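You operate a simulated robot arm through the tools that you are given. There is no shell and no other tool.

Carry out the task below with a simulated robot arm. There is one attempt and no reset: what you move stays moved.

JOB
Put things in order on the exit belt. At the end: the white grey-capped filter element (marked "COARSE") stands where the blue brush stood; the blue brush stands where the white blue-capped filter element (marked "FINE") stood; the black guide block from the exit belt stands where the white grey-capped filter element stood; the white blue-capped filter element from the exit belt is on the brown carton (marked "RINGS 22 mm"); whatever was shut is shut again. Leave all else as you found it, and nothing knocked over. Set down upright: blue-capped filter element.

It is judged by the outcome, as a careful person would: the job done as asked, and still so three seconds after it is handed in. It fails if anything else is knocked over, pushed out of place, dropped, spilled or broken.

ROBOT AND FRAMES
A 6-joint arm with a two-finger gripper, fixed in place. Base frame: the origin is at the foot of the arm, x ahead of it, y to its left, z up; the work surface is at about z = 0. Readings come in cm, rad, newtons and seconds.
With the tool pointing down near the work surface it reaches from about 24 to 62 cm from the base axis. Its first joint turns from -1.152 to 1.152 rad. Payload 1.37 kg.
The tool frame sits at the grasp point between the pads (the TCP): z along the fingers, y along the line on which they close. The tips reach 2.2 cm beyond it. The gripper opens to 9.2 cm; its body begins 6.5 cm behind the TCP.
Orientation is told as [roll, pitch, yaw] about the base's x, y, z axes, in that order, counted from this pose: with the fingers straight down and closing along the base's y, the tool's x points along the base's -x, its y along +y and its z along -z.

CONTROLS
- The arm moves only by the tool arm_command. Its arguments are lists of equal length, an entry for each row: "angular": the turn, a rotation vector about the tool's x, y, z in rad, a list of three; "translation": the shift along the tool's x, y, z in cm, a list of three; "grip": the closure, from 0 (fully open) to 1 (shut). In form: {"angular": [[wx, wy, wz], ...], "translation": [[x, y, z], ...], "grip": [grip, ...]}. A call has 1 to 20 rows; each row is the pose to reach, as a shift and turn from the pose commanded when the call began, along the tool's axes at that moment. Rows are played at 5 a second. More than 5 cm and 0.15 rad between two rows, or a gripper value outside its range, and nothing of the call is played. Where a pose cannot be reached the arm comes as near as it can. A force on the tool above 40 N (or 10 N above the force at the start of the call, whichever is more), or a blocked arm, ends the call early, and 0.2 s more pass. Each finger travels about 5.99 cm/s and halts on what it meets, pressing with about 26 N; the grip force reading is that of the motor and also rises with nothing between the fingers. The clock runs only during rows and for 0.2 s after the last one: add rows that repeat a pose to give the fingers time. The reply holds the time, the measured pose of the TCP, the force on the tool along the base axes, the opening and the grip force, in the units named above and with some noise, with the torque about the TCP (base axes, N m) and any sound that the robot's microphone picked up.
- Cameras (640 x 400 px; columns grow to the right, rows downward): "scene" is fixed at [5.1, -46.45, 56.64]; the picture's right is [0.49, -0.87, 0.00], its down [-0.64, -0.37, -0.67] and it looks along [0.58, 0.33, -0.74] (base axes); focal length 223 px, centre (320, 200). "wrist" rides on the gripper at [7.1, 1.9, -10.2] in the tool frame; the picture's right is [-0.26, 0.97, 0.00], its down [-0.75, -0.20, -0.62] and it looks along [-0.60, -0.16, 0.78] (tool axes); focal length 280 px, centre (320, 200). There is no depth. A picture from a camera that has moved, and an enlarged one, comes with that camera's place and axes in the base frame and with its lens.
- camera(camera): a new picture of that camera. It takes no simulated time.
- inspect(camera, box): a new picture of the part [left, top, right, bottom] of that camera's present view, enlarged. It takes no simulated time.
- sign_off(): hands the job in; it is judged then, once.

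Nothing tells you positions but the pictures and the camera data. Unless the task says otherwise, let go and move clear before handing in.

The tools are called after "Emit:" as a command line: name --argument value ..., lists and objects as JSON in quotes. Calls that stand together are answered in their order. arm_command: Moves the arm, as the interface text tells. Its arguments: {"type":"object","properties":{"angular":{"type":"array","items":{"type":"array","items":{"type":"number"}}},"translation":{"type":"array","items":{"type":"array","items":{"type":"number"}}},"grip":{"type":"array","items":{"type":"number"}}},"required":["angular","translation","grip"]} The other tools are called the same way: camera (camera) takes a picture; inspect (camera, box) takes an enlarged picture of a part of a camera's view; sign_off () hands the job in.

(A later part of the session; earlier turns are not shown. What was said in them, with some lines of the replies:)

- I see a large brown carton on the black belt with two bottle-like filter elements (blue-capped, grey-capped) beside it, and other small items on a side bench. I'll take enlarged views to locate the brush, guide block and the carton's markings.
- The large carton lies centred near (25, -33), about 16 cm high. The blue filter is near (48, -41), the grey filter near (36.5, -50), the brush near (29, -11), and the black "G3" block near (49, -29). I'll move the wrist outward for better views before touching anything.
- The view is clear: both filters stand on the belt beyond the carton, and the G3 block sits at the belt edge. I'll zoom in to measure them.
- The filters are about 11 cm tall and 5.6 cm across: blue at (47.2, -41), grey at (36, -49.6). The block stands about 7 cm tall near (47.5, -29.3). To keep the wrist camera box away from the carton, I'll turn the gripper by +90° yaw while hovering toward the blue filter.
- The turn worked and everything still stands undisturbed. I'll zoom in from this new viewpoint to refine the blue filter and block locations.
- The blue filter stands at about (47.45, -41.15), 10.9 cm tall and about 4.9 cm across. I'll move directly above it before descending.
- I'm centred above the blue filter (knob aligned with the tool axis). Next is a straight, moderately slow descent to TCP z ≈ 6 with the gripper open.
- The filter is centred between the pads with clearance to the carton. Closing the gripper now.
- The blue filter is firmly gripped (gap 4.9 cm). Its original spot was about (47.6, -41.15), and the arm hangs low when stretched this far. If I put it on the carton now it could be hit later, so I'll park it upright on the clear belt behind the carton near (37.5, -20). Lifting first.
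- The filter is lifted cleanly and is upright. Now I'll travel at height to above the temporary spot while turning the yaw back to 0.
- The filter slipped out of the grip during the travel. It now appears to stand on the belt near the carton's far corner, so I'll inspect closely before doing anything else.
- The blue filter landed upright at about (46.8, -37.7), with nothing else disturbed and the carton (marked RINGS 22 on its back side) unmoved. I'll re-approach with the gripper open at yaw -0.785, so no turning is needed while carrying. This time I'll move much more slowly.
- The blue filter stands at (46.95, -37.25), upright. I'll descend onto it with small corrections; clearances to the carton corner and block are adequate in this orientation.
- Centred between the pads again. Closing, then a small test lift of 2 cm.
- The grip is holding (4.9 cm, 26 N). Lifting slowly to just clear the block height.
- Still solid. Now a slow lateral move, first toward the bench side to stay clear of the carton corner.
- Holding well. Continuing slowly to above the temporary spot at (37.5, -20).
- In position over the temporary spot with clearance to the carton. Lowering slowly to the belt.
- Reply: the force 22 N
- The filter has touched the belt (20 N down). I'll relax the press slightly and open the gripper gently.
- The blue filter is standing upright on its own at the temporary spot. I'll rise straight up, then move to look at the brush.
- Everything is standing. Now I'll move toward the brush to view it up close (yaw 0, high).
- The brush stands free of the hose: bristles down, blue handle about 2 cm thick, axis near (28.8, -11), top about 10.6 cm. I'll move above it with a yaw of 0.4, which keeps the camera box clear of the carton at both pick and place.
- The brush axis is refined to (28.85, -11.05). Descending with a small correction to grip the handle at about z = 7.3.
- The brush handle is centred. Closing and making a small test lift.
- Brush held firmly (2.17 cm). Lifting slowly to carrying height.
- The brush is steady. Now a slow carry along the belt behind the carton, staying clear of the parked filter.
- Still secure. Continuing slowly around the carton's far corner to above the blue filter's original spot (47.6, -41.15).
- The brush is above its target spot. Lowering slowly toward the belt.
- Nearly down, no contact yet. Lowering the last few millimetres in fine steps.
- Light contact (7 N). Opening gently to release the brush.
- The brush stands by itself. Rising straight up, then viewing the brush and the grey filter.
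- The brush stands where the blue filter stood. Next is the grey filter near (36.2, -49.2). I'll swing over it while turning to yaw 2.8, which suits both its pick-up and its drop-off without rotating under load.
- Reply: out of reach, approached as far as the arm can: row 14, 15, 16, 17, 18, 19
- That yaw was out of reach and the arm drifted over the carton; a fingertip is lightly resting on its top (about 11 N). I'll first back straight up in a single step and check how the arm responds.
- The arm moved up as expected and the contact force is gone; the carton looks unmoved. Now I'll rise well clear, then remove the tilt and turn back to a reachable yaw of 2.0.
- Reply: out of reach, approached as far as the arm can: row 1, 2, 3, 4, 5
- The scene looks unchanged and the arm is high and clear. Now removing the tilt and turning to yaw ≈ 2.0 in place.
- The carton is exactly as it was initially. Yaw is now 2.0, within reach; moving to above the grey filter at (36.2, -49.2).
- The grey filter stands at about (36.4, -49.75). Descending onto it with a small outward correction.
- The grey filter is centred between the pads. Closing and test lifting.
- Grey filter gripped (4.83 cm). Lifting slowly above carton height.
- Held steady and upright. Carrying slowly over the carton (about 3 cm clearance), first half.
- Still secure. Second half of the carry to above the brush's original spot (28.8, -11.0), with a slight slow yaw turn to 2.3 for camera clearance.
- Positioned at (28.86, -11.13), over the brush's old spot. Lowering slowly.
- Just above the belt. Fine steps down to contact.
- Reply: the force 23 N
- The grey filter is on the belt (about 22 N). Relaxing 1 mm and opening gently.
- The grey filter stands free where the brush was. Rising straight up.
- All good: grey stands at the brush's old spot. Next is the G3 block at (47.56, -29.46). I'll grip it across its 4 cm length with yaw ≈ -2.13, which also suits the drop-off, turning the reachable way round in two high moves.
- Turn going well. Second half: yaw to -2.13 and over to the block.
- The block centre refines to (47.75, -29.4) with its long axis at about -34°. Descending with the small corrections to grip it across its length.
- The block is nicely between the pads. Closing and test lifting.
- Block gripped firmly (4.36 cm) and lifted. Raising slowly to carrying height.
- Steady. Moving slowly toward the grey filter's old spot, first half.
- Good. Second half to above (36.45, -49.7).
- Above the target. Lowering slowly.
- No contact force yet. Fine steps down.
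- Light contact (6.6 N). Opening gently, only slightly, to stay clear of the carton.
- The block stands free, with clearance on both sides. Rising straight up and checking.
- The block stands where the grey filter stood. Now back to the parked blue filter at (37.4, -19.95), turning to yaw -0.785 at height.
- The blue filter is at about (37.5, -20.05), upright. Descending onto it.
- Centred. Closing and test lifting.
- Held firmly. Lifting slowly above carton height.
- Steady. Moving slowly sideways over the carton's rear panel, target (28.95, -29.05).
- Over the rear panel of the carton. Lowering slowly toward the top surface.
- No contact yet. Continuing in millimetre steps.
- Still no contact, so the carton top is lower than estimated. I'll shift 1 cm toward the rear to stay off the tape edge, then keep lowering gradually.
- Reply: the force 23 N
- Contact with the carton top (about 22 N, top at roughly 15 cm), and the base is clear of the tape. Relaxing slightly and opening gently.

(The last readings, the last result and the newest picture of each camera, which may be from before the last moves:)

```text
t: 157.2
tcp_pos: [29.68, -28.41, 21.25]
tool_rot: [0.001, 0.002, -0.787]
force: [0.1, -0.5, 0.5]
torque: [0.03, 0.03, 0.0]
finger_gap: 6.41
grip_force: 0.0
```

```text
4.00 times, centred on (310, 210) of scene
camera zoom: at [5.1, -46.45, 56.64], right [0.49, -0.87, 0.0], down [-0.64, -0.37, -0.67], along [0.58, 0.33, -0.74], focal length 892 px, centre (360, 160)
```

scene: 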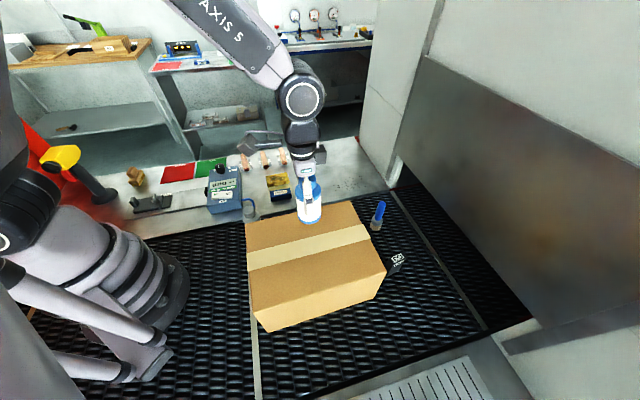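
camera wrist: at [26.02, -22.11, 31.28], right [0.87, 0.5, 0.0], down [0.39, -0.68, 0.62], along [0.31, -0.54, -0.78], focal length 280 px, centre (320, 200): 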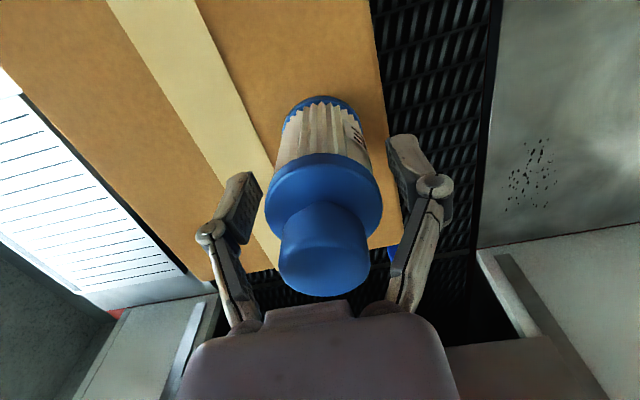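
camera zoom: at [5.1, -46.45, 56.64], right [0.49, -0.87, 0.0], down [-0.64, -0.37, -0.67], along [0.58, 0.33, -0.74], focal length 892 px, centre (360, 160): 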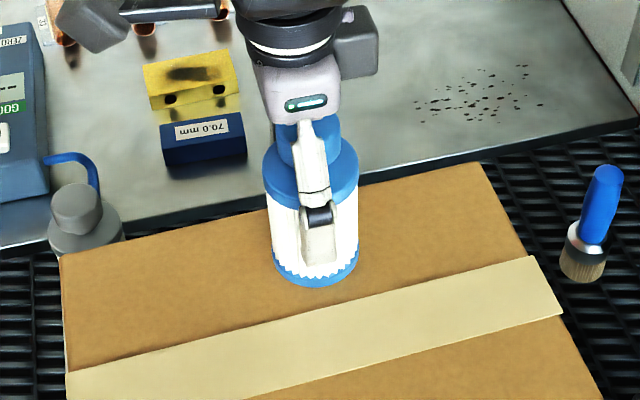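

The blue filter stands on the carton by itself. Rising straight up and clear.

Emit:
arm_command --angular '[[0, 0, 0], [0, 0, 0], [0, 0, 0], [0, 0, 0], [0, 0, 0], [0, 0, 0], [0, 0, 0], [0, 0, 0], [0, 0, 0], [0, 0, 0]]' --translation '[[0, 0, -0.5], [0, 0, -1.5], [0, 0, -3], [0, 0, -5], [0, 0, -7], [0, 0, -9.5], [0, 0, -12], [0, 0, -14.5], [0, 0, -16.5], [0, 0, -16.5]]' --grip '[0.3, 0.3, 0.3, 0.3, 0.3, 0.3, 0.3, 0.3, 0.3, 0.3]'

Emit:
camera --camera "wrist"

Emit:
camera --camera "scene"

```text
t: 159.4
tcp_pos: [29.7, -28.26, 37.62]
tool_rot: [0.0, 0.001, -0.784]
force: [-0.7, -0.1, -0.2]
torque: [0.02, 0.02, 0.02]
finger_gap: 6.45
grip_force: 0.0
```

```text
taken
camera wrist: at [26.02, -21.98, 47.69], right [0.87, 0.5, 0.0], down [0.39, -0.68, 0.62], along [0.31, -0.54, -0.78], focal length 280 px, centre (320, 200)
```

wrist: 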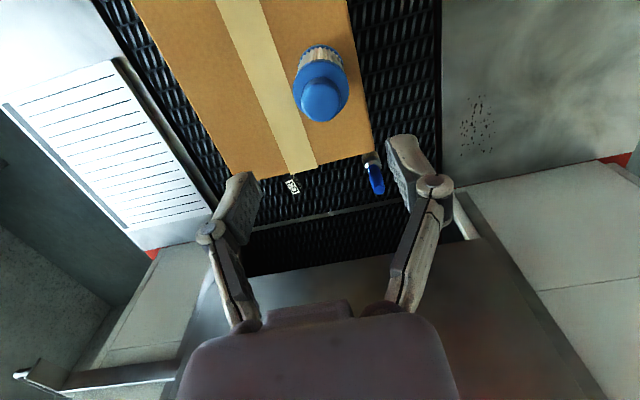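

```text
taken
```

scene: 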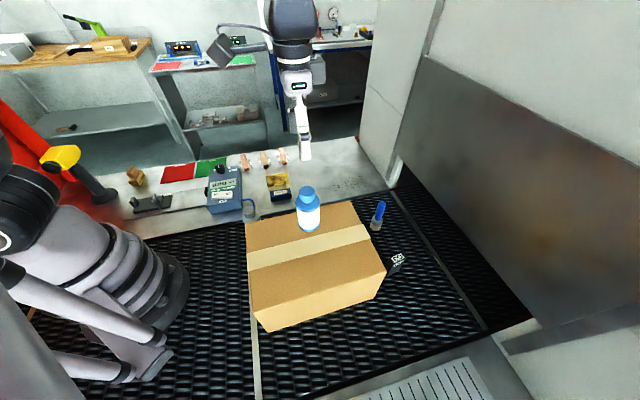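

All items are placed. A last close check of the whole scene before handing in.

Emit:
inspect --camera "scene" --box '[240, 160, 440, 340]'

Emit:
inspect --camera "scene" --box '[110, 130, 310, 255]'

Emit:
inspect --camera "wrist" --box '[200, 0, 440, 220]'

```text
2.22 times, centred on (340, 250) of scene
camera zoom: at [5.1, -46.45, 56.64], right [0.49, -0.87, 0.0], down [-0.64, -0.37, -0.67], along [0.58, 0.33, -0.74], focal length 496 px, centre (276, 89)
```

zoom: 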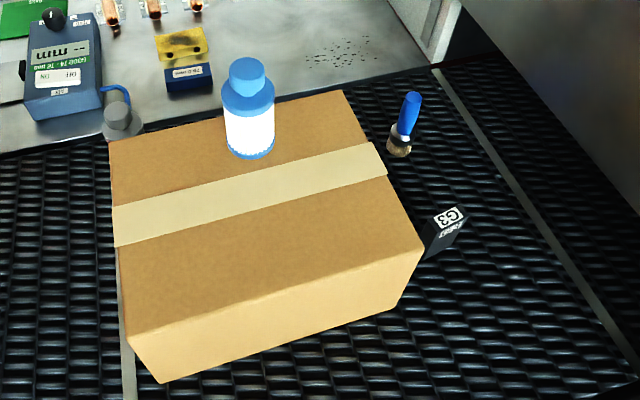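

```text
3.20 times, centred on (210, 192) of scene
camera zoom: at [5.1, -46.45, 56.64], right [0.49, -0.87, 0.0], down [-0.64, -0.37, -0.67], along [0.58, 0.33, -0.74], focal length 714 px, centre (672, 224)
```

zoom: 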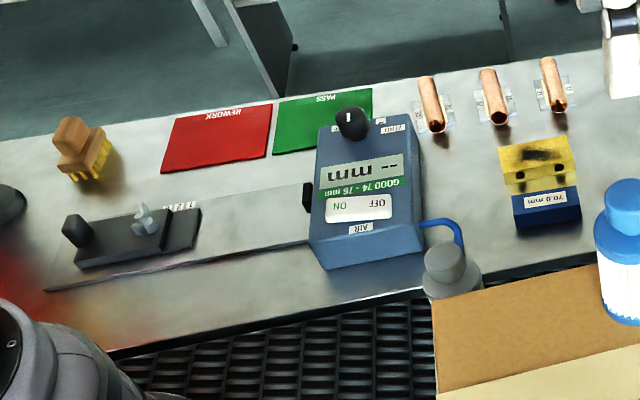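

```text
1.82 times, centred on (320, 110) of wrist
camera zoom: at [26.02, -21.98, 47.69], right [0.87, 0.5, 0.0], down [0.39, -0.68, 0.62], along [0.31, -0.54, -0.78], focal length 510 px, centre (320, 364)
```

zoom: 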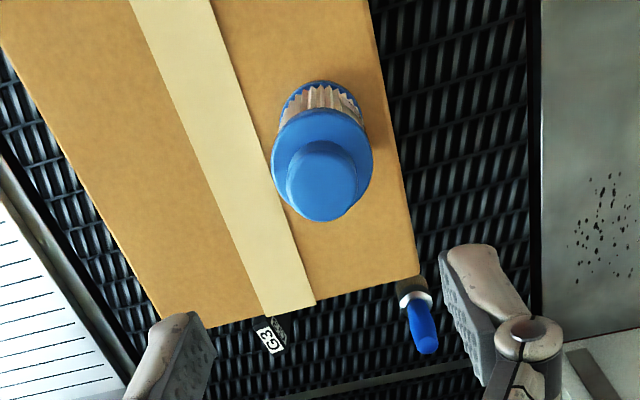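

The grey filter stands at the brush's old spot, and the brush at the blue filter's old spot. The G3 block is at the grey filter's old spot, and the blue filter stands upright on the "RINGS 22 mm" carton. The carton and bench items look unchanged, I opened nothing, and the arm is clear, so I'm handing in. The blue filter did slip once during its first carry and landed upright on the belt.

Emit:
sign_off

```text
The job is handed in.
```

I've handed the job in with all four items placed as asked. The arm is clear, and in the last pictures everything was standing.

| Item | Where it is now |
|---|---|
| Grey-capped filter ("COARSE") | Standing where the blue brush stood |
| Blue brush | Standing where the blue-capped filter stood |
| Black guide block (G3) | Standing where the grey-capped filter stood |
| Blue-capped filter ("FINE") | Upright on the "RINGS 22 mm" carton, on the rear panel beside the tape |

I opened nothing, so nothing needed shutting again. The carton and the bench items look the same as at the start.

Two things went wrong along the way:

- **Dropped filter:** The blue-capped filter slipped out of the gripper on its first carry. It fell about 18 cm, landed upright on the belt and hit nothing else. I saw no damage in the pictures. I picked it up again and carried it slowly from then on.
- **Touched carton:** I commanded a gripper turn the arm couldn't reach, and it drifted until a fingertip pressed on the carton top with about 11 N. I backed off straight away, and the carton showed no shift or mark in the pictures afterwards.
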